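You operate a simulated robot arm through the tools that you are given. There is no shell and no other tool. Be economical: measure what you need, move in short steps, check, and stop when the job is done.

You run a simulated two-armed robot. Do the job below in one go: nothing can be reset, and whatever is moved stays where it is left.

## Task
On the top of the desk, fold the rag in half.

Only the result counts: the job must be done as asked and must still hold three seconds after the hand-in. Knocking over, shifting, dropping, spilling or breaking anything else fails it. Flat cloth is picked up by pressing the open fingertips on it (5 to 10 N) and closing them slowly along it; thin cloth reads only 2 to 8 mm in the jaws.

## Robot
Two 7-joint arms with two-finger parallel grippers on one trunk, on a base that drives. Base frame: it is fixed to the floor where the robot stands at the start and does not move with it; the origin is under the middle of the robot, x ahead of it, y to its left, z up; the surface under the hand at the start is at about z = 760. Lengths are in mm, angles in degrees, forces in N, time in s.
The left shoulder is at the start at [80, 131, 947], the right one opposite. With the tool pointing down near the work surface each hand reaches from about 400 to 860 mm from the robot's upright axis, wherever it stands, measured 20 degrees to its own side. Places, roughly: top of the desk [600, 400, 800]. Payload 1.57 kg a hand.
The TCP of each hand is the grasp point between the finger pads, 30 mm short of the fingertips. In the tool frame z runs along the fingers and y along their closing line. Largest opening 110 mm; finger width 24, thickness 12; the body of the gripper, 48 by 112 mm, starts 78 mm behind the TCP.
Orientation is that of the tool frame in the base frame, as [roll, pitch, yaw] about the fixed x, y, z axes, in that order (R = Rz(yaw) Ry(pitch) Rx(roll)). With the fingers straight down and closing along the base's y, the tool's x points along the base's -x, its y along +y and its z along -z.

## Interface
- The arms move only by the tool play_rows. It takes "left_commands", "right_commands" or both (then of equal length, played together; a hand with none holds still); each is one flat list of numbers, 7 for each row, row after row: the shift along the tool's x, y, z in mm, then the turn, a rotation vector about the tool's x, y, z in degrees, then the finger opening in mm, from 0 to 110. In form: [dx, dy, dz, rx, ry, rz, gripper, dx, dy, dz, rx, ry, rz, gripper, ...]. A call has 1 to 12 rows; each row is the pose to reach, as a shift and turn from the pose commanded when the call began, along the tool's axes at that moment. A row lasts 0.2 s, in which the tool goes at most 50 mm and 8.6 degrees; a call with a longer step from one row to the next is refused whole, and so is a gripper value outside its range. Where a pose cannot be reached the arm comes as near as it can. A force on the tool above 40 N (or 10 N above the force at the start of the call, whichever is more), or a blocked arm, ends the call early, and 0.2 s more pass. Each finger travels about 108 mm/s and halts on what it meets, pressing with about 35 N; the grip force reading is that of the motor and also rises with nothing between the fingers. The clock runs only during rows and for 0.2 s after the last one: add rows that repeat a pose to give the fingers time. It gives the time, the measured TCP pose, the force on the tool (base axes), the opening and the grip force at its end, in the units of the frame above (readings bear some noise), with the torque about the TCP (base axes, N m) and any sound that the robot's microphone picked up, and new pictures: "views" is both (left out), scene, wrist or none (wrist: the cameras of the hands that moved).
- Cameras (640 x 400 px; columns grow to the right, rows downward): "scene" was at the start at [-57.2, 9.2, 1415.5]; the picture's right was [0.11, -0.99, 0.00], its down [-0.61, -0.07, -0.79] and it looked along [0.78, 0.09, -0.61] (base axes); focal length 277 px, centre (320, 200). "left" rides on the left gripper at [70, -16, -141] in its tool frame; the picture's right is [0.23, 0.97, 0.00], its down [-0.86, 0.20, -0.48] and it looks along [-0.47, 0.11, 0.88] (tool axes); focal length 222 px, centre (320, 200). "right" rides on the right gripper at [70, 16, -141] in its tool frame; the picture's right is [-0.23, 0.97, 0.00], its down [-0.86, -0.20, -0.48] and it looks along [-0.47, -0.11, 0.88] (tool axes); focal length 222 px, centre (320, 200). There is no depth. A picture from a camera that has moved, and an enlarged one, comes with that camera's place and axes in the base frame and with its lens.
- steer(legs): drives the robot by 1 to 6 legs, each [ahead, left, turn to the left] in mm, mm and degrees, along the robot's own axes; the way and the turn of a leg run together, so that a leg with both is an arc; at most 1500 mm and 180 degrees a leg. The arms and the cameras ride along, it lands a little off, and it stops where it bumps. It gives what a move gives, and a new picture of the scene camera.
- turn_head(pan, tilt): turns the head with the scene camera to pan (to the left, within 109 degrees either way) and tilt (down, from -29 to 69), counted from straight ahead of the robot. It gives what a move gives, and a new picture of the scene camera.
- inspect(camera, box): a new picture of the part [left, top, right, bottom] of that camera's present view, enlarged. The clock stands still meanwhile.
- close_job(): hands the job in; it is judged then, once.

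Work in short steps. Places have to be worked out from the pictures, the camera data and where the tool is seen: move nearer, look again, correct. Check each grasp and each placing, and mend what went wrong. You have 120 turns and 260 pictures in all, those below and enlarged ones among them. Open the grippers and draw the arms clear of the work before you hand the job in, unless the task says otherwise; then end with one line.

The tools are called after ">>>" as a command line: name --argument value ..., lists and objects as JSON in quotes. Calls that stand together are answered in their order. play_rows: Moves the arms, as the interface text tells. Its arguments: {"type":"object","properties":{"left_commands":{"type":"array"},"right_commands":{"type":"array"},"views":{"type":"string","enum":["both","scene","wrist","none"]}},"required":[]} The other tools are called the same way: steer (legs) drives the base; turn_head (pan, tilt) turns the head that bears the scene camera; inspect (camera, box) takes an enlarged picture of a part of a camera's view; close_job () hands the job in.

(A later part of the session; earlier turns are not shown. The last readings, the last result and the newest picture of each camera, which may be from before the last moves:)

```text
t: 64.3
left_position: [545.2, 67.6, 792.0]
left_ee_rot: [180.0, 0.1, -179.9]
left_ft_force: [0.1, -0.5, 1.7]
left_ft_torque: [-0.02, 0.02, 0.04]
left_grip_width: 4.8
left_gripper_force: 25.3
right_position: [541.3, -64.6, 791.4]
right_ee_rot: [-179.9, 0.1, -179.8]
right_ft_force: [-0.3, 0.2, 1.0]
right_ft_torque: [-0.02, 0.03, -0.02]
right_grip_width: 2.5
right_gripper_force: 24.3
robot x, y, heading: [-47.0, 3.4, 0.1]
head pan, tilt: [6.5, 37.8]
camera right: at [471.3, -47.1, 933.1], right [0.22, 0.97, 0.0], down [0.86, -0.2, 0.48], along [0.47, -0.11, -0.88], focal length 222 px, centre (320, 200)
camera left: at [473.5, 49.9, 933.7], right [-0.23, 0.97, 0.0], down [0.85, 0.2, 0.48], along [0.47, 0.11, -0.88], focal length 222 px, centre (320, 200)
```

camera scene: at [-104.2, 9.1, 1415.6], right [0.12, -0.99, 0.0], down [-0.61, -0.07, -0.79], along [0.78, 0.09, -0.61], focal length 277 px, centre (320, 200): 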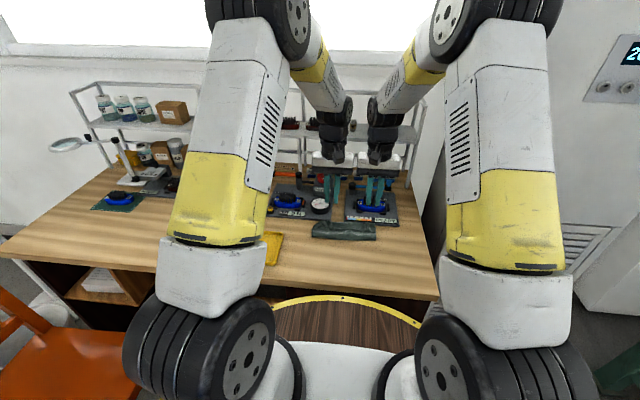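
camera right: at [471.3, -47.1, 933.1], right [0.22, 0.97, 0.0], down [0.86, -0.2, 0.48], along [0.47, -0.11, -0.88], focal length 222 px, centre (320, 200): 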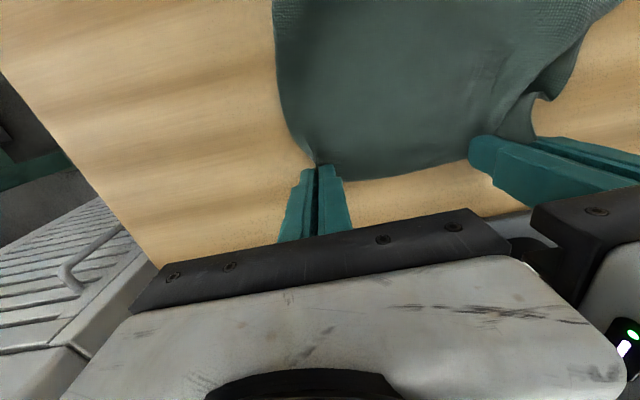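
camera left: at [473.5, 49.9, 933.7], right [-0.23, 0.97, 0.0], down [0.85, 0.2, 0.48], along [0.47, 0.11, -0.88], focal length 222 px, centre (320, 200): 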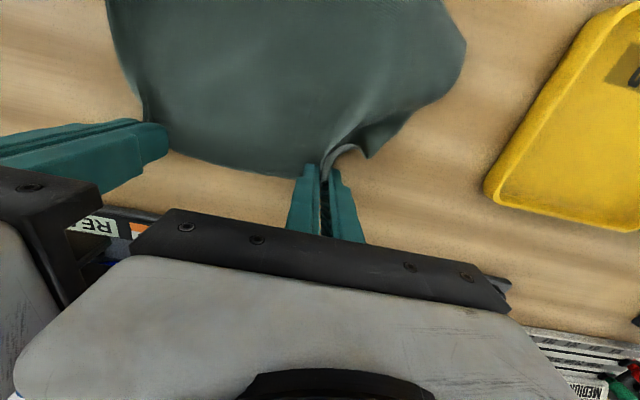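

The left jaws read 4.8 mm, possibly two layers. I lift high so the cloth hangs and I can see.

>>> play_rows --left_commands '[8, 0, -20, 0, 0, 0, 0, 16, 0, -45, 0, 0, 0, 0, 26, 0, -70, 0, 0, 0, 0, 36, 0, -95, 0, 0, 0, 0, 46, 0, -120, 0, 0, 0, 0, 56, 0, -145, 0, 0, 0, 0, 66, 0, -165, 0, 0, 0, 0, 70, 0, -180, 0, 0, 0, 0]' --right_commands '[8, 0, -20, 0, 0, 0, 0, 16, 0, -45, 0, 0, 0, 0, 26, 0, -70, 0, 0, 0, 0, 36, 0, -95, 0, 0, 0, 0, 46, 0, -120, 0, 0, 0, 0, 56, 0, -145, 0, 0, 0, 0, 66, 0, -165, 0, 0, 0, 0, 70, 0, -180, 0, 0, 0, 0]' --views "both"

>>> inspect --camera "scene" --box '[254, 160, 446, 280]'

```text
t: 66.1
left_position: [474.6, 67.1, 971.2]
left_ee_rot: [-179.9, 0.1, -179.9]
left_ft_force: [-0.3, -0.1, 0.2]
left_ft_torque: [0.02, -0.04, -0.04]
left_grip_width: 2.9
left_gripper_force: 24.1
right_position: [471.6, -63.1, 972.0]
right_ee_rot: [-180.0, -0.1, -179.8]
right_ft_force: [0.1, -0.3, 0.4]
right_ft_torque: [-0.01, 0.0, 0.0]
right_grip_width: 2.6
right_gripper_force: 23.5
robot x, y, heading: [-49.7, 2.0, 0.2]
head pan, tilt: [6.5, 37.8]
camera scene: at [-105.3, 9.2, 1415.5], right [0.12, -0.99, 0.0], down [-0.61, -0.07, -0.79], along [0.78, 0.09, -0.61], focal length 277 px, centre (320, 200)
camera right: at [402.8, -45.6, 1113.2], right [0.22, 0.97, 0.0], down [0.86, -0.2, 0.48], along [0.47, -0.11, -0.88], focal length 222 px, centre (320, 200)
camera left: at [403.1, 50.3, 1113.4], right [-0.23, 0.97, 0.0], down [0.85, 0.2, 0.48], along [0.47, 0.11, -0.88], focal length 222 px, centre (320, 200)
```

scene: 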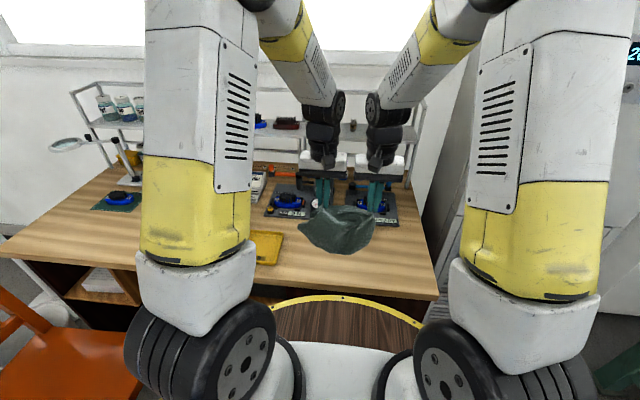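
right: 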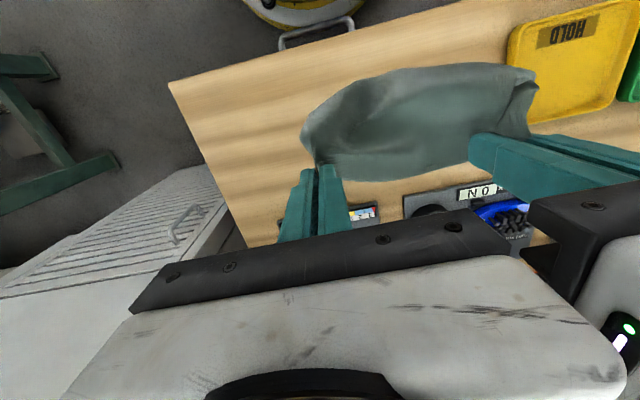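
left: 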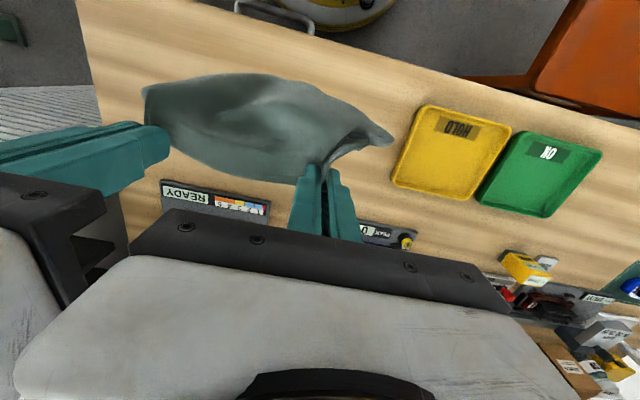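

```text
3.33 times, centred on (350, 220) of scene
camera zoom: at [-105.3, 9.2, 1415.5], right [0.12, -0.99, 0.0], down [-0.61, -0.07, -0.79], along [0.78, 0.09, -0.61], focal length 924 px, centre (220, 133)
```

zoom: 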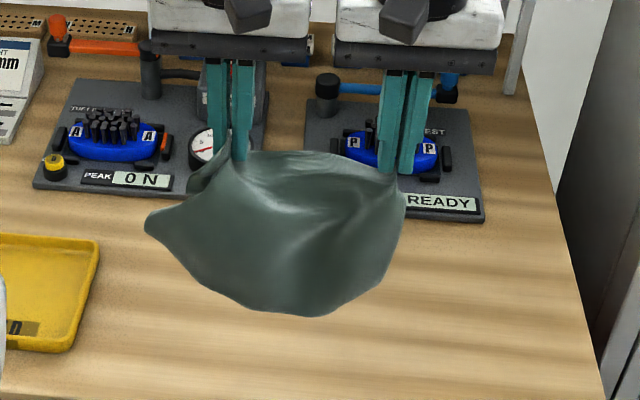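

The tucked corner is indeed pinched in the left jaws. I let go with the left only, so the cloth hangs from the right corner and opens out.

>>> play_rows --left_commands '[0, 0, 0, 0, 0, 0, 15, 0, 0, 0, 0, 0, 0, 40, 0, 0, 0, 0, 0, 0, 40, 0, 0, -25, 0, 0, 0, 40, 0, 10, -50, 0, 0, 0, 40, 0, 50, -60, 0, 0, 0, 40, 0, 95, -60, 0, 0, 0, 40, 0, 140, -60, 0, 0, 0, 40]' --right_commands '[0, 0, 0, 0, 0, 0, 0, 0, 0, 0, 0, 0, 0, 0, 0, 0, 0, 0, 0, 0, 0, 0, 0, -10, 0, 0, 0, 0, 0, 0, -25, 0, 0, 0, 0, 0, 0, -40, 0, 0, 0, 0, 0, 0, -55, 0, 0, 0, 0, 0, 0, -70, 0, 0, 0, 0]' --views "both"

>>> inspect --camera "scene" --box '[254, 140, 446, 260]'

```text
t: 67.9
left_position: [472.8, 207.7, 1031.9]
left_ee_rot: [-179.9, 0.1, -179.9]
left_ft_force: [-0.5, 0.4, 0.4]
left_ft_torque: [0.0, -0.02, 0.02]
left_grip_width: 39.9
left_gripper_force: 0.1
right_position: [472.6, -66.4, 1041.9]
right_ee_rot: [180.0, 0.0, -179.8]
right_ft_force: [0.4, -0.6, -0.1]
right_ft_torque: [0.03, 0.0, -0.01]
right_grip_width: 2.2
right_gripper_force: 23.9
robot x, y, heading: [-48.5, -1.7, 0.1]
head pan, tilt: [6.5, 37.8]
camera scene: at [-105.4, 8.8, 1415.5], right [0.12, -0.99, 0.0], down [-0.61, -0.07, -0.79], along [0.78, 0.09, -0.61], focal length 277 px, centre (320, 200)
camera right: at [402.1, -48.4, 1182.5], right [0.22, 0.97, 0.0], down [0.86, -0.2, 0.48], along [0.47, -0.11, -0.88], focal length 222 px, centre (320, 200)
camera left: at [402.6, 190.6, 1173.6], right [-0.23, 0.97, 0.0], down [0.85, 0.2, 0.48], along [0.47, 0.11, -0.88], focal length 222 px, centre (320, 200)
```

scene: 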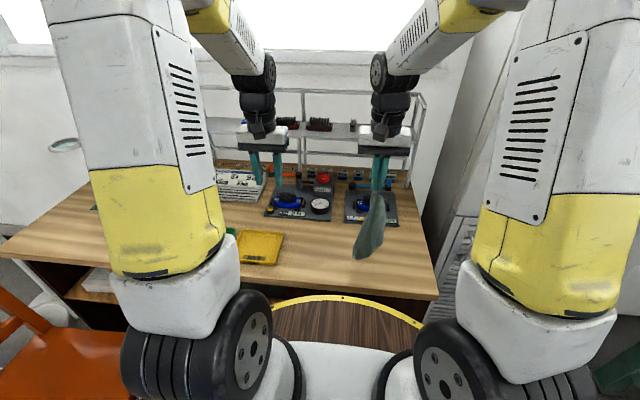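
right: 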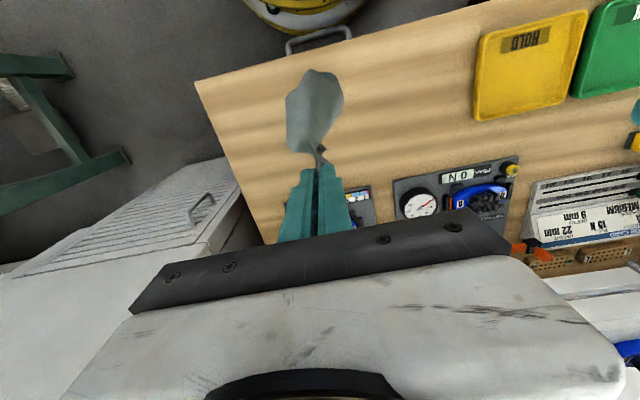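
left: 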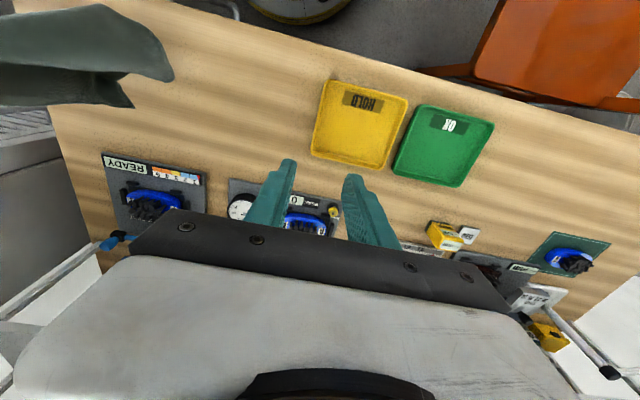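

```text
3.33 times, centred on (350, 200) of scene
camera zoom: at [-105.4, 8.8, 1415.5], right [0.12, -0.99, 0.0], down [-0.61, -0.07, -0.79], along [0.78, 0.09, -0.61], focal length 924 px, centre (220, 200)
```

zoom: 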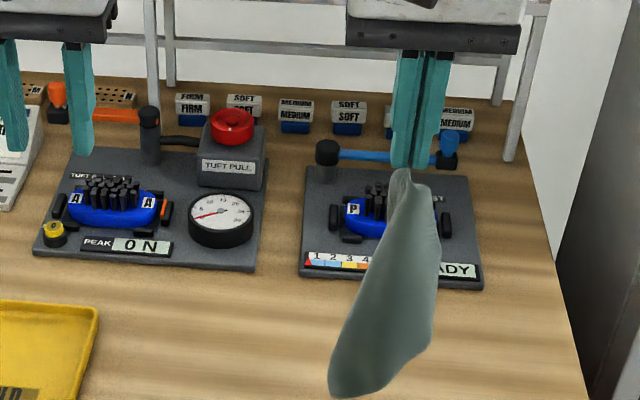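

It has opened and hangs from the one corner. I move it over near-left of the clear desk area so I can lay it down diagonally toward far-right.

>>> play_rows --right_commands '[13, 31, 0, 0, 0, 0, 0, 26, 62, 0, 0, 0, 0, 0, 39, 93, 0, 0, 0, 0, 0, 52, 124, 0, 0, 0, 0, 0, 52, 124, 0, 0, 0, 0, 0, 52, 124, 0, 0, 0, 0, 0, 52, 124, 0, 0, 0, 0, 0]' --views "scene"

```text
t: 69.5
left_position: [474.4, 207.8, 1030.6]
left_ee_rot: [-179.9, 0.1, -180.0]
left_ft_force: [-0.2, 0.7, -0.1]
left_ft_torque: [-0.04, 0.01, -0.01]
left_grip_width: 40.0
left_gripper_force: 0.0
right_position: [420.1, 59.8, 1043.4]
right_ee_rot: [179.9, 0.0, -179.8]
right_ft_force: [0.4, 0.2, -0.5]
right_ft_torque: [-0.03, -0.02, -0.03]
right_grip_width: 2.5
right_gripper_force: 24.1
robot x, y, heading: [-51.1, -1.8, 0.4]
head pan, tilt: [6.5, 37.8]
camera scene: at [-105.6, 9.2, 1415.5], right [0.12, -0.99, 0.0], down [-0.61, -0.07, -0.79], along [0.78, 0.09, -0.61], focal length 277 px, centre (320, 200)
```

scene: 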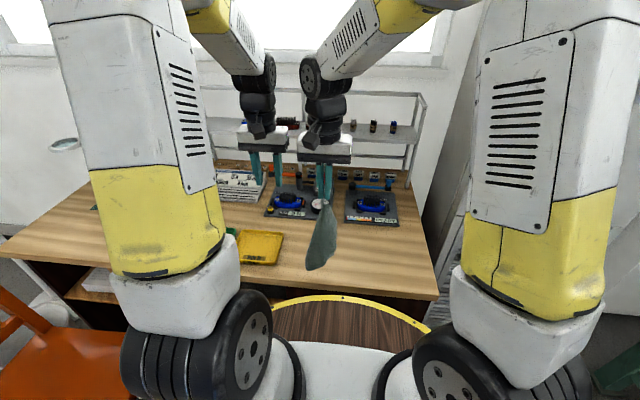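

I lay the cloth down along an arc toward far-right.

>>> play_rows --right_commands '[-18, -20, 2, 0, 0, 0, 0, -36, -40, 8, 0, 0, 0, 0, -54, -59, 18, 0, 0, 0, 0, -70, -77, 32, 0, 0, 0, 0, -85, -94, 50, 0, 0, 0, 0, -99, -110, 71, 0, 0, 0, 0, -111, -123, 94, 0, 0, 0, 0, -121, -134, 120, 0, 0, 0, 0, -129, -143, 149, 0, 0, 0, 0, -135, -150, 178, 0, 0, 0, 0, -139, -153, 210, 0, 0, 0, 0, -140, -155, 240, 0, 0, 0, 0]' --views "both"

>>> inspect --camera "scene" --box '[254, 180, 446, 300]'

```text
t: 72.1
left_position: [473.5, 208.6, 1029.8]
left_ee_rot: [-179.9, 0.1, -179.9]
left_ft_force: [0.1, -1.1, -0.2]
left_ft_torque: [0.01, -0.03, 0.0]
left_grip_width: 40.1
left_gripper_force: 0.1
right_position: [560.5, -93.9, 803.8]
right_ee_rot: [180.0, 0.0, -179.7]
right_ft_force: [0.4, 0.1, -0.4]
right_ft_torque: [-0.01, -0.03, 0.01]
right_grip_width: 2.4
right_gripper_force: 23.7
robot x, y, heading: [-46.1, -2.8, -0.0]
head pan, tilt: [6.5, 37.8]
camera scene: at [-105.8, 9.2, 1415.5], right [0.12, -0.99, 0.0], down [-0.61, -0.07, -0.79], along [0.78, 0.09, -0.61], focal length 277 px, centre (320, 200)
camera right: at [490.6, -77.3, 944.9], right [0.22, 0.97, 0.0], down [0.86, -0.2, 0.48], along [0.47, -0.11, -0.88], focal length 222 px, centre (320, 200)
```

scene: 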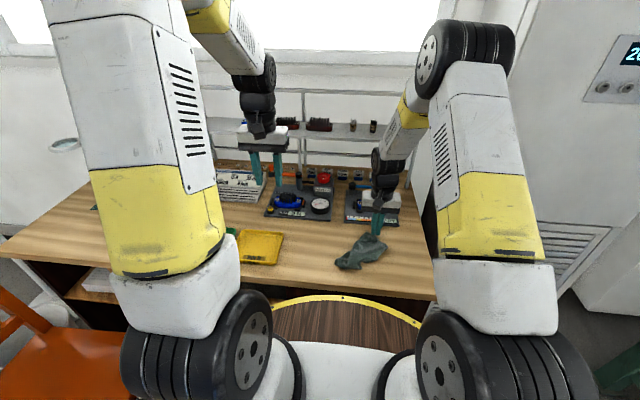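
right: 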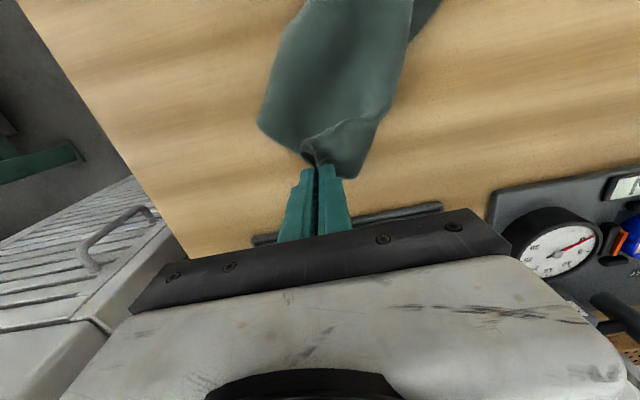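

```text
3.33 times, centred on (350, 240) of scene
camera zoom: at [-105.8, 9.2, 1415.5], right [0.12, -0.99, 0.0], down [-0.61, -0.07, -0.79], along [0.78, 0.09, -0.61], focal length 924 px, centre (220, 67)
```

zoom: 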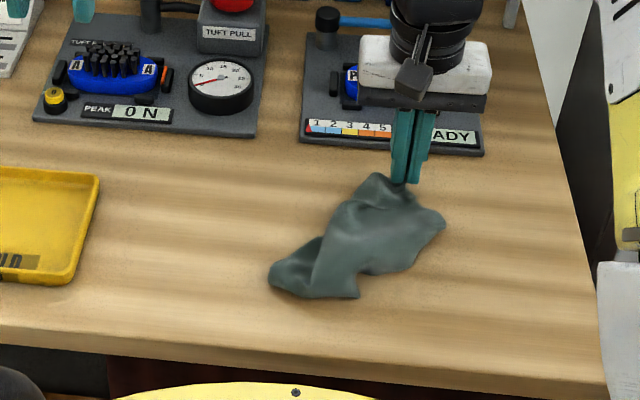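

It landed partly crumpled. I look closely to pick out the corners.

>>> inspect --camera "scene" --box '[326, 225, 398, 270]'

```text
8.89 times, centred on (362, 248) of scene
camera zoom: at [-105.8, 9.2, 1415.5], right [0.12, -0.99, 0.0], down [-0.61, -0.07, -0.79], along [0.78, 0.09, -0.61], focal length 2465 px, centre (-53, -222)
```

zoom: 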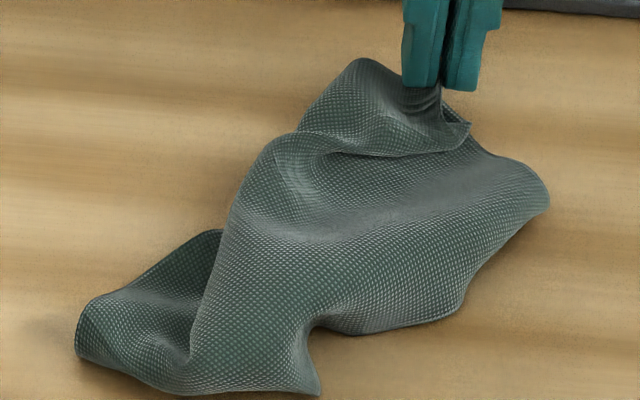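

A sharp free corner is visible at about (417,-53). With two adjacent corners held I can stretch that edge taut and hang the cloth flat, so I bring the left hand over that corner.

>>> play_rows --left_commands '[6, -31, 25, 0, 0, 0, 26, 12, -62, 50, 0, 0, 0, 26, 18, -93, 75, 0, 0, 0, 26, 24, -124, 100, 0, 0, 0, 26, 30, -155, 125, 0, 0, 0, 26, 36, -186, 150, 0, 0, 0, 26, 42, -217, 175, 0, 0, 0, 26, 46, -248, 190, 0, 0, 0, 26]' --views "both"

```text
t: 73.9
left_position: [430.3, -42.2, 840.8]
left_ee_rot: [179.9, 0.1, -179.8]
left_ft_force: [0.0, -0.2, 0.8]
left_ft_torque: [-0.05, 0.02, -0.01]
left_grip_width: 25.8
left_gripper_force: 0.1
right_position: [560.7, -93.2, 804.2]
right_ee_rot: [-180.0, 0.0, -179.8]
right_ft_force: [0.6, 0.5, 0.3]
right_ft_torque: [-0.05, -0.02, -0.04]
right_grip_width: 2.3
right_gripper_force: 23.6
robot x, y, heading: [-50.4, -0.3, 0.5]
head pan, tilt: [6.5, 37.8]
camera scene: at [-105.6, 9.5, 1415.5], right [0.12, -0.99, 0.0], down [-0.61, -0.07, -0.79], along [0.78, 0.09, -0.61], focal length 277 px, centre (320, 200)
camera left: at [358.6, -58.7, 982.4], right [-0.23, 0.97, 0.0], down [0.85, 0.2, 0.48], along [0.47, 0.11, -0.88], focal length 222 px, centre (320, 200)
```

scene: 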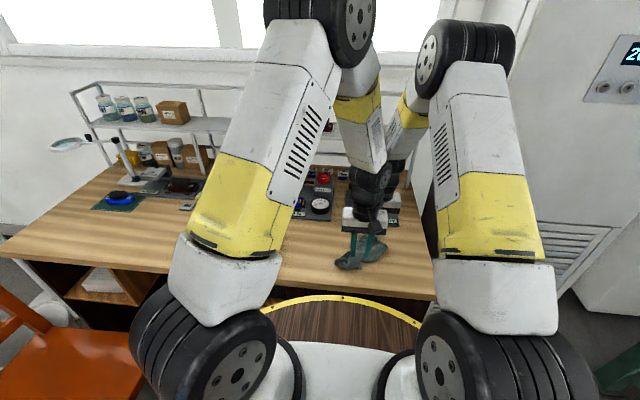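
left: 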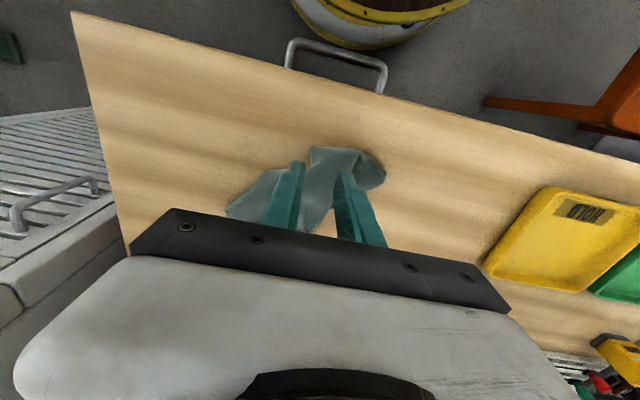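

The corner is confirmed at (420,-52), just inside the open fingers. I lower and pinch it.

>>> play_rows --left_commands '[0, -1, 20, 0, 0, 0, 26, 0, -1, 38, 0, 0, 0, 26, 0, -1, 46, 0, 0, 0, 26, 0, -1, 48.3, 0, 0, 0, 26, 0, -1, 48.3, 0, 0, 0, 21, 0, -1, 48.3, 0, 0, 0, 16, 0, -1, 48.3, 0, 0, 0, 11, 0, -1, 48.3, 0, 0, 0, 6, 0, -1, 48.3, 0, 0, 0, 2, 0, -1, 48.3, 0, 0, 0, 0, 0, -1, 48.3, 0, 0, 0, 0]' --views "wrist"

```text
t: 76.3
left_position: [430.1, -42.6, 793.1]
left_ee_rot: [180.0, 0.1, -180.0]
left_ft_force: [-0.8, 1.4, 8.5]
left_ft_torque: [0.06, -0.05, 0.0]
left_grip_width: 2.5
left_gripper_force: 24.0
right_position: [560.0, -94.5, 803.8]
right_ee_rot: [180.0, -0.1, -179.7]
right_ft_force: [-0.4, -0.7, -0.7]
right_ft_torque: [-0.03, -0.01, -0.01]
right_grip_width: 2.3
right_gripper_force: 23.4
robot x, y, heading: [-46.3, -1.1, 0.0]
head pan, tilt: [6.5, 37.8]
camera left: at [358.6, -59.2, 934.9], right [-0.23, 0.97, 0.0], down [0.85, 0.2, 0.48], along [0.47, 0.11, -0.88], focal length 222 px, centre (320, 200)
```

left: 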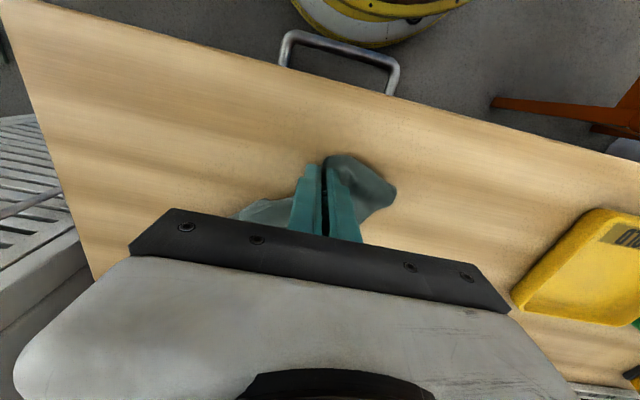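

Both corners are held. I raise both and line them up along y, spread moderately, to see the hanging cloth.

>>> play_rows --left_commands '[0, 5, -28, 0, 0, 0, 0, -10, 20, -56, 0, 0, 0, 0, -20, 40, -84, 0, 0, 0, 0, -30, 58, -112, 0, 0, 0, 0, -40, 72, -140, 0, 0, 0, 0, -50, 82, -167, 0, 0, 0, 0, -50, 82, -185, 0, 0, 0, 0]' --right_commands '[5, 0, -26, 0, 0, 0, 0, 20, 0, -52, 0, 0, 0, 0, 35, 0, -78, 0, 0, 0, 0, 50, 0, -104, 0, 0, 0, 0, 65, -2, -130, 0, 0, 0, 0, 80, -5, -156, 0, 0, 0, 0, 80, -5, -174, 0, 0, 0, 0]' --views "both"

>>> inspect --camera "scene" --box '[254, 150, 446, 270]'

```text
t: 77.9
left_position: [479.9, 38.8, 977.2]
left_ee_rot: [-179.9, 0.1, -179.9]
left_ft_force: [-0.7, -1.4, -1.0]
left_ft_torque: [-0.02, 0.05, -0.02]
left_grip_width: 2.3
left_gripper_force: 23.9
right_position: [480.7, -100.2, 976.6]
right_ee_rot: [179.9, 0.0, -179.8]
right_ft_force: [0.7, 2.3, -0.1]
right_ft_torque: [0.05, 0.01, -0.05]
right_grip_width: 2.3
right_gripper_force: 23.7
robot x, y, heading: [-50.0, -1.7, 0.2]
head pan, tilt: [6.5, 37.8]
camera scene: at [-105.3, 9.1, 1415.5], right [0.12, -0.99, 0.0], down [-0.61, -0.07, -0.79], along [0.78, 0.09, -0.61], focal length 277 px, centre (320, 200)
camera right: at [410.8, -82.8, 1118.0], right [0.22, 0.97, 0.0], down [0.86, -0.2, 0.48], along [0.47, -0.11, -0.88], focal length 222 px, centre (320, 200)
camera left: at [407.8, 21.9, 1120.2], right [-0.23, 0.97, 0.0], down [0.85, 0.2, 0.48], along [0.47, 0.11, -0.88], focal length 222 px, centre (320, 200)
```

scene: 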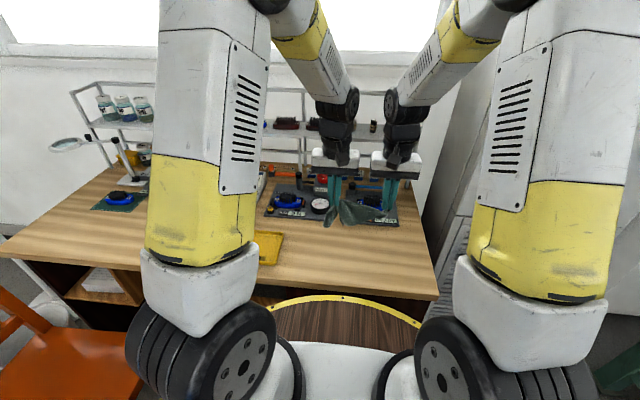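
right: 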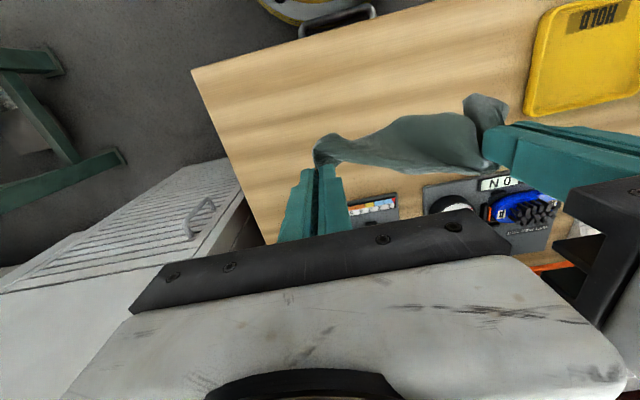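
left: 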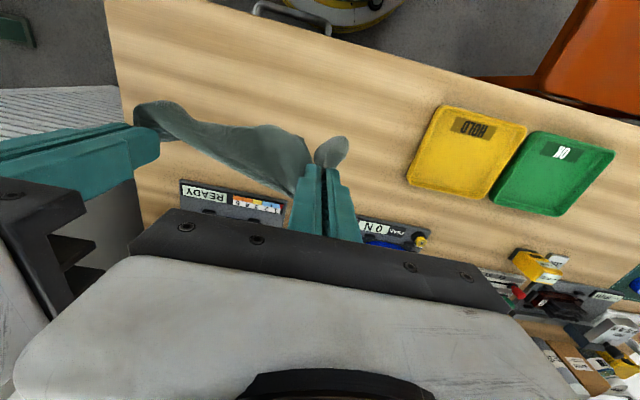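

```text
3.33 times, centred on (350, 210) of scene
camera zoom: at [-105.3, 9.1, 1415.5], right [0.12, -0.99, 0.0], down [-0.61, -0.07, -0.79], along [0.78, 0.09, -0.61], focal length 924 px, centre (220, 167)
```

zoom: 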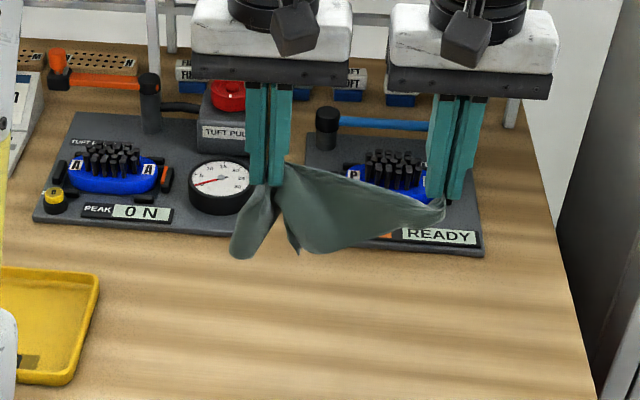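

>>> inspect --camera "scene" --box '[314, 190, 394, 240]'

>>> inspect --camera "right" --box '[290, 70, 530, 220]'

>>> inspect --camera "left" --box '[120, 80, 360, 230]'

```text
8.00 times, centred on (354, 215) of scene
camera zoom: at [-105.3, 9.1, 1415.5], right [0.12, -0.99, 0.0], down [-0.61, -0.07, -0.79], along [0.78, 0.09, -0.61], focal length 2219 px, centre (48, 80)
```

zoom: 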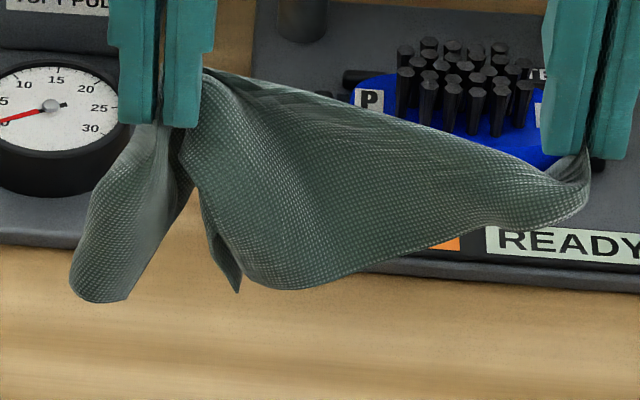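

```text
2.67 times, centred on (410, 145) of right
camera zoom: at [410.8, -82.8, 1118.0], right [0.22, 0.97, 0.0], down [0.86, -0.2, 0.48], along [0.47, -0.11, -0.88], focal length 592 px, centre (80, 347)
```

zoom: 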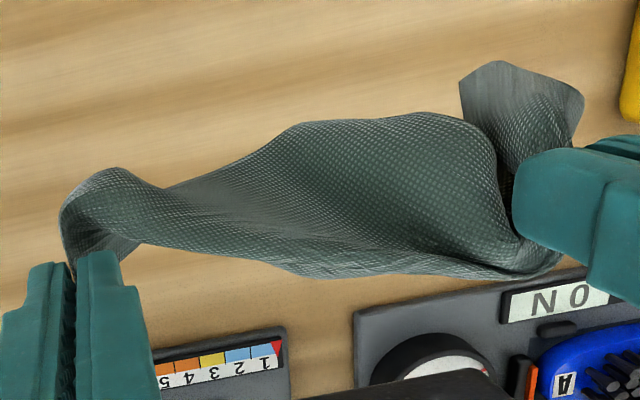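

```text
2.67 times, centred on (240, 155) of left
camera zoom: at [407.8, 21.9, 1120.2], right [-0.23, 0.97, 0.0], down [0.85, 0.2, 0.48], along [0.47, 0.11, -0.88], focal length 592 px, centre (533, 320)
```

zoom: 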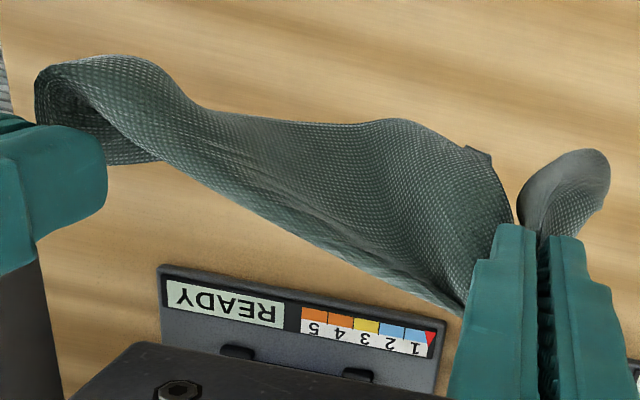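

The left hand caught mid-cloth rather than a true corner. I lower it spread out so the hanging parts fall toward the robot, release both, and study it from above.

>>> play_rows --left_commands '[0, 0, 25, 0, 0, 0, 0, 0, 0, 50, 0, 0, 0, 0, -5, 0, 75, 0, 0, 0, 0, -15, 0, 100, 0, 0, 0, 0, -28, 0, 125, 0, 0, 0, 0, -42, 0, 150, 0, 0, 0, 0, -55, 0, 178, 0, 0, 0, 0, -55, 0, 180, 0, 0, 0, 10, -55, 0, 180, 0, 0, 0, 20, -55, 0, 150, 0, 0, 0, 20, -55, 15, 110, 0, 0, 0, 20, -35, 50, 80, 0, 0, 0, 20]' --right_commands '[0, 0, 25, 0, 0, 0, 0, 0, 0, 50, 0, 0, 0, 0, -5, 0, 75, 0, 0, 0, 0, -15, 0, 100, 0, 0, 0, 0, -28, 0, 125, 0, 0, 0, 0, -42, 0, 150, 0, 0, 0, 0, -55, 0, 178, 0, 0, 0, 0, -55, 0, 180, 0, 0, 0, 10, -55, 0, 180, 0, 0, 0, 20, -55, 0, 150, 0, 0, 0, 20, -55, -15, 110, 0, 0, 0, 20, -35, -50, 80, 0, 0, 0, 20]' --views "none"

>>> play_rows --left_commands '[20, 20, -30, 0, 0, 0, 20, 45, 50, -55, 0, 0, 0, 20, 80, 75, -80, 0, 0, 0, 20]' --right_commands '[20, -20, -30, 0, 0, 0, 20, 45, -50, -55, 0, 0, 0, 20, 80, -75, -80, 0, 0, 0, 20]' --views "wrist"

>>> inspect --camera "scene" --box '[294, 200, 406, 270]'

```text
refused: row 12 steps farther than a row can; nothing moved
```

```text
t: 78.7
left_position: [396.8, 115.4, 1056.2]
left_ee_rot: [180.0, 0.0, -180.0]
left_ft_force: [0.8, -1.3, -0.6]
left_ft_torque: [0.02, 0.05, -0.03]
left_grip_width: 20.2
left_gripper_force: 0.1
right_position: [400.3, -176.1, 1059.8]
right_ee_rot: [179.9, -0.1, -179.8]
right_ft_force: [1.3, 0.1, -1.1]
right_ft_torque: [0.02, 0.06, 0.0]
right_grip_width: 20.0
right_gripper_force: 0.1
robot x, y, heading: [-49.9, 0.5, 0.4]
head pan, tilt: [6.5, 37.8]
camera right: at [330.6, -158.6, 1200.1], right [0.22, 0.97, 0.0], down [0.86, -0.2, 0.48], along [0.47, -0.11, -0.88], focal length 222 px, centre (320, 200)
camera left: at [326.9, 97.3, 1198.9], right [-0.23, 0.97, 0.0], down [0.85, 0.2, 0.48], along [0.47, 0.11, -0.88], focal length 222 px, centre (320, 200)
```

right: 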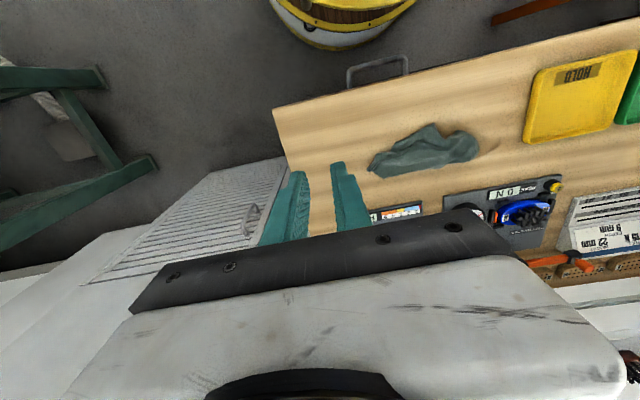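
left: 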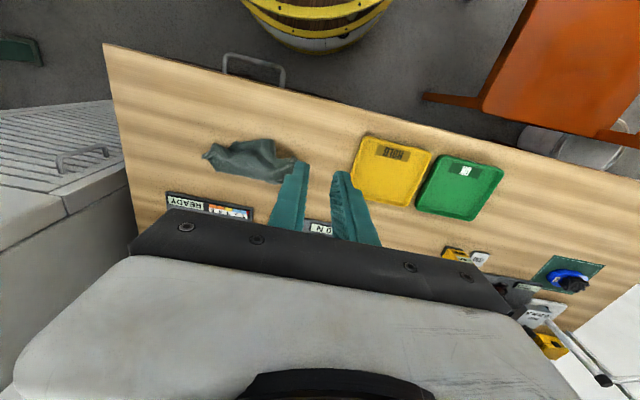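

```text
5.71 times, centred on (350, 235) of scene
camera zoom: at [-104.4, 9.0, 1415.6], right [0.12, -0.99, 0.0], down [-0.61, -0.07, -0.79], along [0.78, 0.09, -0.61], focal length 1585 px, centre (149, 0)
```

zoom: 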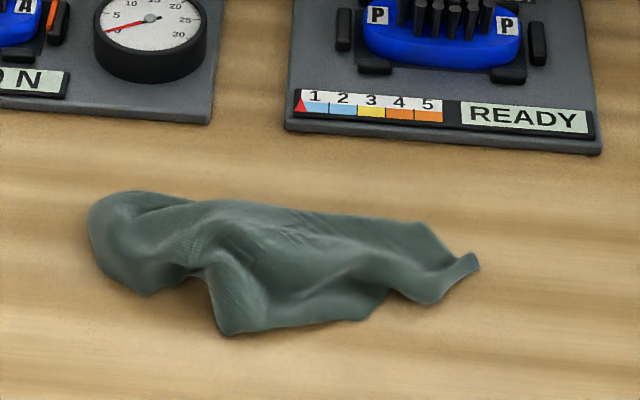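

One call was refused and the next one dropped the cloth a short way, but it stayed mid-desk. I bring the wrist cameras nearer on both sides to read the folds.

>>> play_rows --left_commands '[-25, 15, 40, 0, 0, 0, 20, -50, 25, 80, 0, 0, 0, 20, -75, 35, 120, 0, 0, 0, 20, -85, 40, 150, 0, 0, 0, 20]' --right_commands '[-25, 5, 40, 0, 0, 0, 20, -50, 10, 80, 0, 0, 0, 20, -75, 15, 120, 0, 0, 0, 20, -85, 20, 150, 0, 0, 0, 20]' --views "none"

>>> inspect --camera "right" --box '[300, 60, 620, 260]'

>>> inspect --camera "left" --box '[20, 60, 340, 260]'

```text
t: 79.7
left_position: [482.5, 155.0, 907.4]
left_ee_rot: [-180.0, 0.2, -180.0]
left_ft_force: [-0.6, -0.4, 0.1]
left_ft_torque: [0.01, -0.03, -0.01]
left_grip_width: 20.1
left_gripper_force: 0.0
right_position: [483.9, -154.3, 906.8]
right_ee_rot: [180.0, 0.1, -179.8]
right_ft_force: [-0.1, -0.3, 1.0]
right_ft_torque: [0.02, -0.06, -0.01]
right_grip_width: 19.8
right_gripper_force: 0.0
robot x, y, heading: [-49.0, -3.0, -0.1]
head pan, tilt: [6.5, 37.8]
```

```text
2.00 times, centred on (460, 160) of right
camera zoom: at [414.9, -137.6, 1047.3], right [0.22, 0.97, 0.0], down [0.86, -0.2, 0.48], along [0.47, -0.11, -0.88], focal length 444 px, centre (40, 280)
```

zoom: 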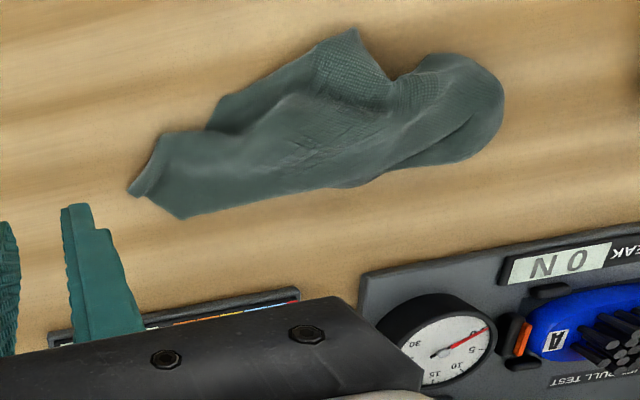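

```text
2.00 times, centred on (180, 160) of left
camera zoom: at [411.2, 137.9, 1049.4], right [-0.23, 0.97, 0.0], down [0.85, 0.2, 0.48], along [0.47, 0.11, -0.88], focal length 444 px, centre (600, 280)
```

zoom: 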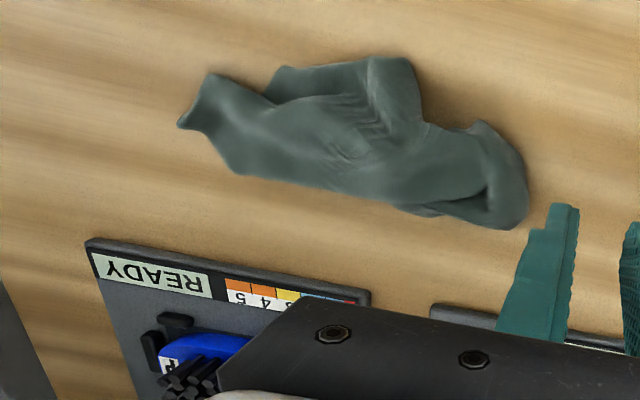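

>>> inspect --camera "right" --box '[355, 65, 563, 175]'

>>> inspect --camera "scene" --box '[304, 228, 384, 268]'

```text
3.08 times, centred on (459, 120) of right
camera zoom: at [414.9, -137.6, 1047.3], right [0.22, 0.97, 0.0], down [0.86, -0.2, 0.48], along [0.47, -0.11, -0.88], focal length 684 px, centre (-108, 446)
```

zoom: 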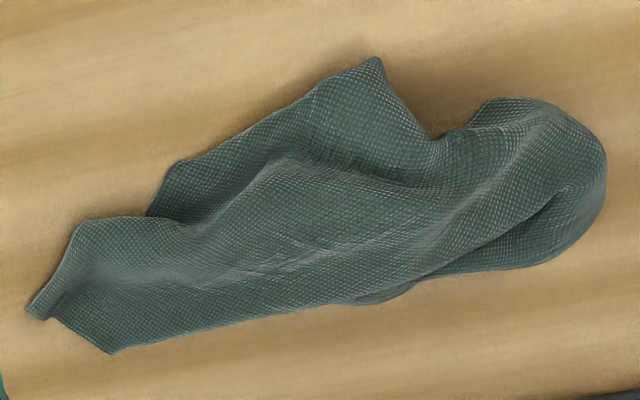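

```text
8.00 times, centred on (344, 248) of scene
camera zoom: at [-106.2, 9.0, 1415.5], right [0.12, -0.99, 0.0], down [-0.61, -0.07, -0.79], along [0.78, 0.09, -0.61], focal length 2219 px, centre (128, -184)
```

zoom: 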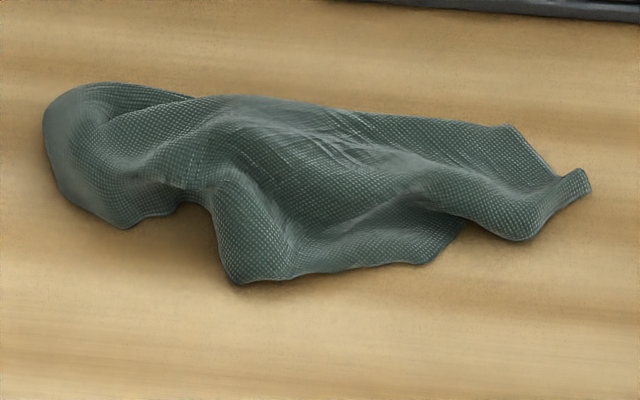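

I'll pinch the right-hand tip (the NR corner, about (516,-98)) again, hang the cloth and lay it with a long straightening drag along y.

>>> play_rows --right_commands '[-10, 20, 30, 0, 0, 0, 36, -20, 40, 60, 0, 0, 0, 36, -29, 60, 90, 0, 0, 0, 36, -29, 60, 108, 0, 0, 0, 36, -29, 60, 113.5, 0, 0, 0, 36, -29, 60, 113.5, 0, 0, 0, 28, -29, 60, 113.5, 0, 0, 0, 21, -29, 60, 113.5, 0, 0, 0, 14, -29, 60, 113.5, 0, 0, 0, 7, -29, 60, 113.5, 0, 0, 0, 0, -29, 60, 113.5, 0, 0, 0, 0]' --views "wrist"

```text
t: 82.1
left_position: [482.9, 155.6, 908.4]
left_ee_rot: [-179.9, 0.1, -180.0]
left_ft_force: [-0.6, -0.4, -0.3]
left_ft_torque: [0.01, -0.03, 0.01]
left_grip_width: 20.0
left_gripper_force: 0.1
right_position: [513.0, -93.9, 792.6]
right_ee_rot: [180.0, 0.0, -179.7]
right_ft_force: [0.3, 0.0, 1.9]
right_ft_torque: [0.04, 0.01, -0.03]
right_grip_width: 1.7
right_gripper_force: 23.3
robot x, y, heading: [-48.8, -0.7, 0.1]
head pan, tilt: [6.5, 37.8]
camera right: at [443.6, -77.6, 933.8], right [0.22, 0.97, 0.0], down [0.86, -0.2, 0.48], along [0.47, -0.11, -0.88], focal length 222 px, centre (320, 200)
```

right: 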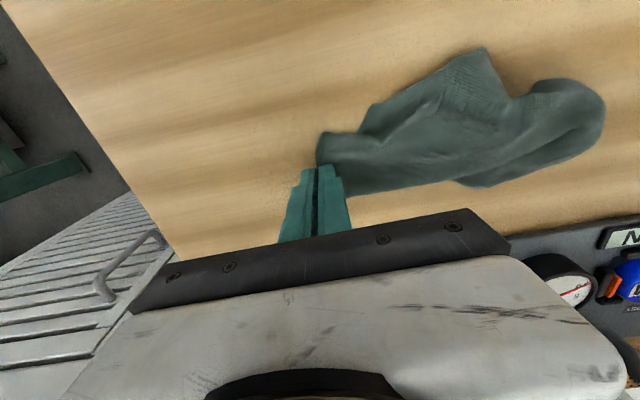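

>>> play_rows --left_commands '[0, 25, -25, 0, 0, 0, 20, 0, 55, -50, 0, 0, 0, 20, 0, 85, -75, 0, 0, 0, 20, 0, 115, -100, 0, 0, 0, 20, 0, 130, -110, 0, 0, 0, 20, 0, 130, -110, 0, 0, 0, 20, 0, 130, -110, 0, 0, 0, 20, 0, 130, -110, 0, 0, 0, 20]' --right_commands '[0, 5, -30, 0, 0, 0, 0, 5, 15, -65, 0, 0, 0, 0, 10, 30, -105, 0, 0, 0, 0, 15, 50, -145, 0, 0, 0, 0, 20, 70, -185, 0, 0, 0, 0, 25, 95, -222, 0, 0, 0, 0, 30, 120, -245, 0, 0, 0, 0, 30, 150, -250, 0, 0, 0, 0]' --views "both"

>>> inspect --camera "scene" --box '[254, 150, 446, 270]'

```text
t: 83.9
left_position: [480.3, 284.9, 1017.3]
left_ee_rot: [-179.9, 0.1, -179.8]
left_ft_force: [0.2, 0.1, 0.3]
left_ft_torque: [-0.04, -0.04, 0.0]
left_grip_width: 20.1
left_gripper_force: 0.0
right_position: [482.4, 57.3, 1046.3]
right_ee_rot: [180.0, 0.0, -179.8]
right_ft_force: [-0.4, -0.4, -0.2]
right_ft_torque: [0.01, -0.02, -0.01]
right_grip_width: 1.9
right_gripper_force: 23.5
robot x, y, heading: [-50.1, 2.0, -0.0]
head pan, tilt: [6.5, 37.8]
camera scene: at [-105.6, 8.9, 1415.5], right [0.12, -0.99, 0.0], down [-0.61, -0.07, -0.79], along [0.78, 0.09, -0.61], focal length 277 px, centre (320, 200)
camera right: at [412.3, 73.4, 1186.0], right [0.22, 0.97, 0.0], down [0.86, -0.2, 0.48], along [0.47, -0.11, -0.88], focal length 222 px, centre (320, 200)
camera left: at [409.7, 267.2, 1159.5], right [-0.23, 0.97, 0.0], down [0.85, 0.2, 0.48], along [0.47, 0.11, -0.88], focal length 222 px, centre (320, 200)
```

scene: 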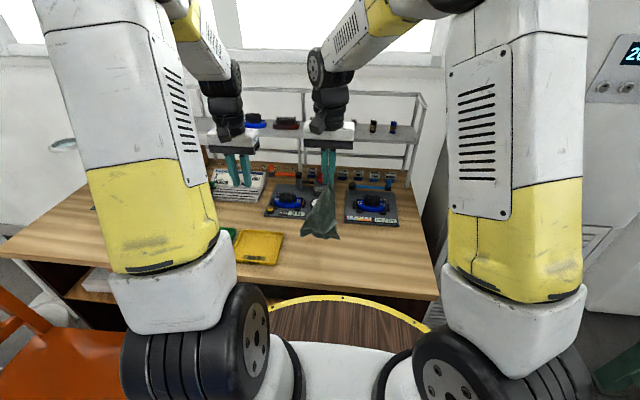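
right: 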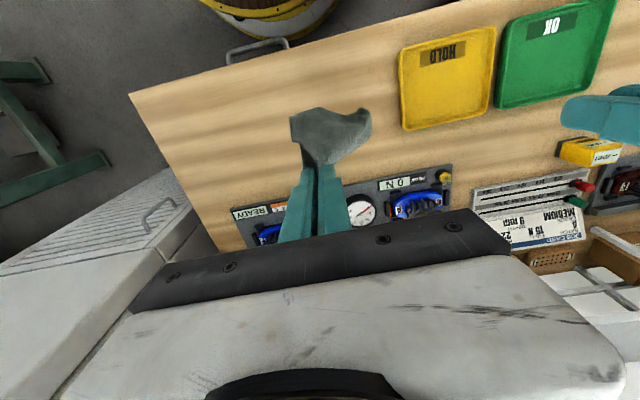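
left: 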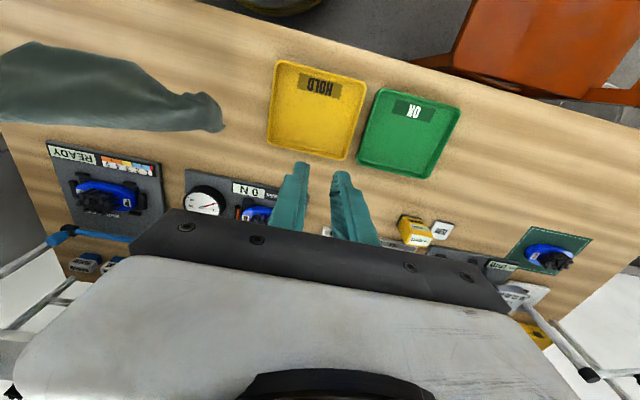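

```text
3.33 times, centred on (350, 210) of scene
camera zoom: at [-105.6, 8.9, 1415.5], right [0.12, -0.99, 0.0], down [-0.61, -0.07, -0.79], along [0.78, 0.09, -0.61], focal length 924 px, centre (220, 167)
```

zoom: 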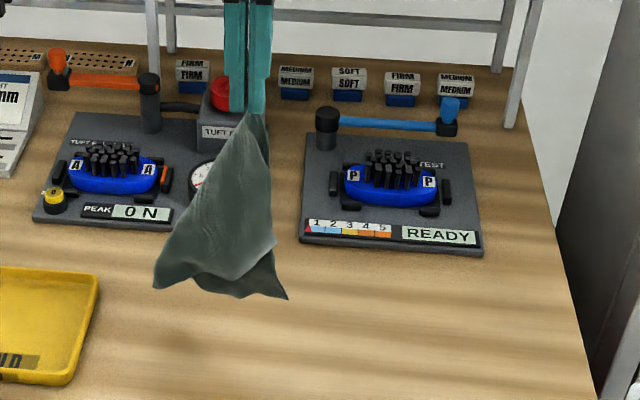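

It now hangs opened out as a triangle, with a free corner at about (494,137,810) by triangulating two cameras. I'll take that corner in the air with the left hand, fingers closing along x, and start by turning and approaching.

>>> play_rows --left_commands '[-1, -8, 5, 0, 0, 8.2, 30, -2, -15, 10, 0, 0, 16.4, 30, -4, -23, 15, 0, 0, 24.6, 30, -5, -30, 20, 0, 0, 32.8, 30, -6, -38, 25, 0, 0, 41, 30, -8, -46, 30, 0, 0, 49.2, 30, -9, -54, 36, 0, 0, 57.4, 30, -10, -62, 42, 0, 0, 65.6, 30, -12, -70, 47, 0, 0, 73.8, 30, -13, -78, 52, 0, 0, 82, 30, -14, -85, 57, 0, 0, 90, 30]' --views "both"

>>> inspect --camera "scene" --box '[254, 150, 446, 270]'

```text
t: 86.3
left_position: [498.2, 200.9, 960.8]
left_ee_rot: [179.9, 0.1, 90.1]
left_ft_force: [0.3, -0.1, 0.2]
left_ft_torque: [-0.01, 0.01, -0.01]
left_grip_width: 29.9
left_gripper_force: 0.1
right_position: [482.4, 56.0, 1044.6]
right_ee_rot: [-179.9, -0.1, -179.8]
right_ft_force: [0.1, 0.3, 0.6]
right_ft_torque: [-0.01, -0.02, -0.01]
right_grip_width: 2.1
right_gripper_force: 23.8
robot x, y, heading: [-47.7, -2.4, 0.2]
head pan, tilt: [6.5, 37.8]
camera scene: at [-105.6, 9.2, 1415.5], right [0.12, -0.99, 0.0], down [-0.61, -0.07, -0.79], along [0.78, 0.09, -0.61], focal length 277 px, centre (320, 200)
camera left: at [479.9, 269.1, 1102.9], right [0.97, 0.23, 0.0], down [0.2, -0.85, 0.48], along [0.11, -0.47, -0.88], focal length 222 px, centre (320, 200)
```

scene: 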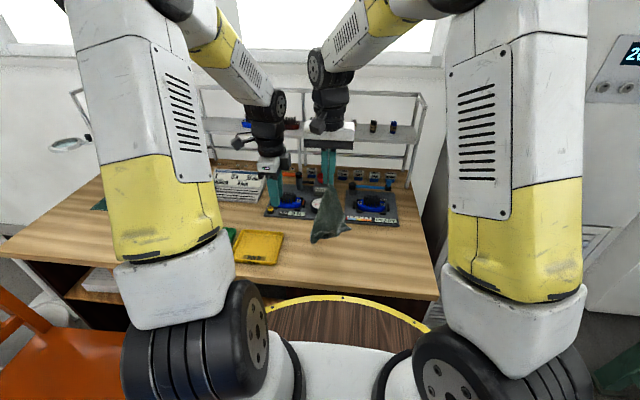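
left: 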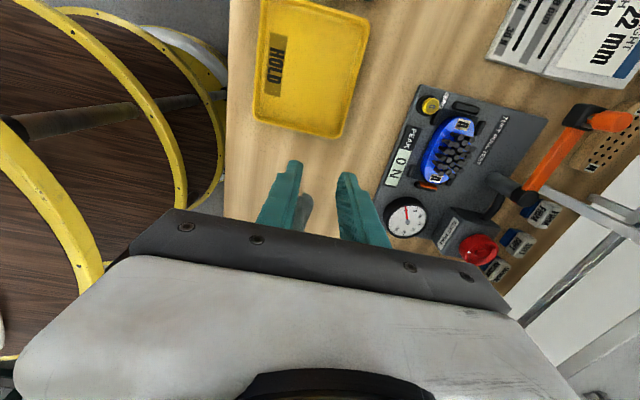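

```text
3.33 times, centred on (350, 210) of scene
camera zoom: at [-105.6, 9.2, 1415.5], right [0.12, -0.99, 0.0], down [-0.61, -0.07, -0.79], along [0.78, 0.09, -0.61], focal length 924 px, centre (220, 167)
```

zoom: 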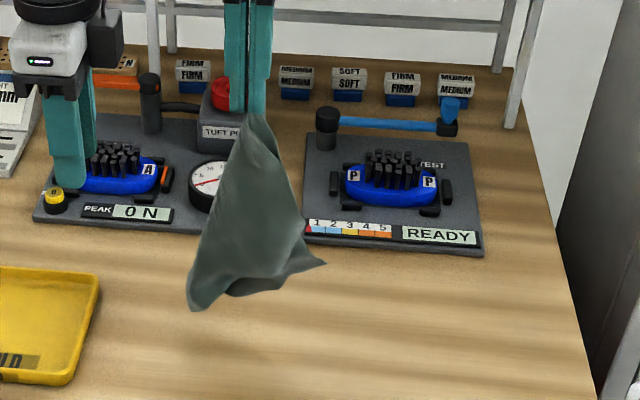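

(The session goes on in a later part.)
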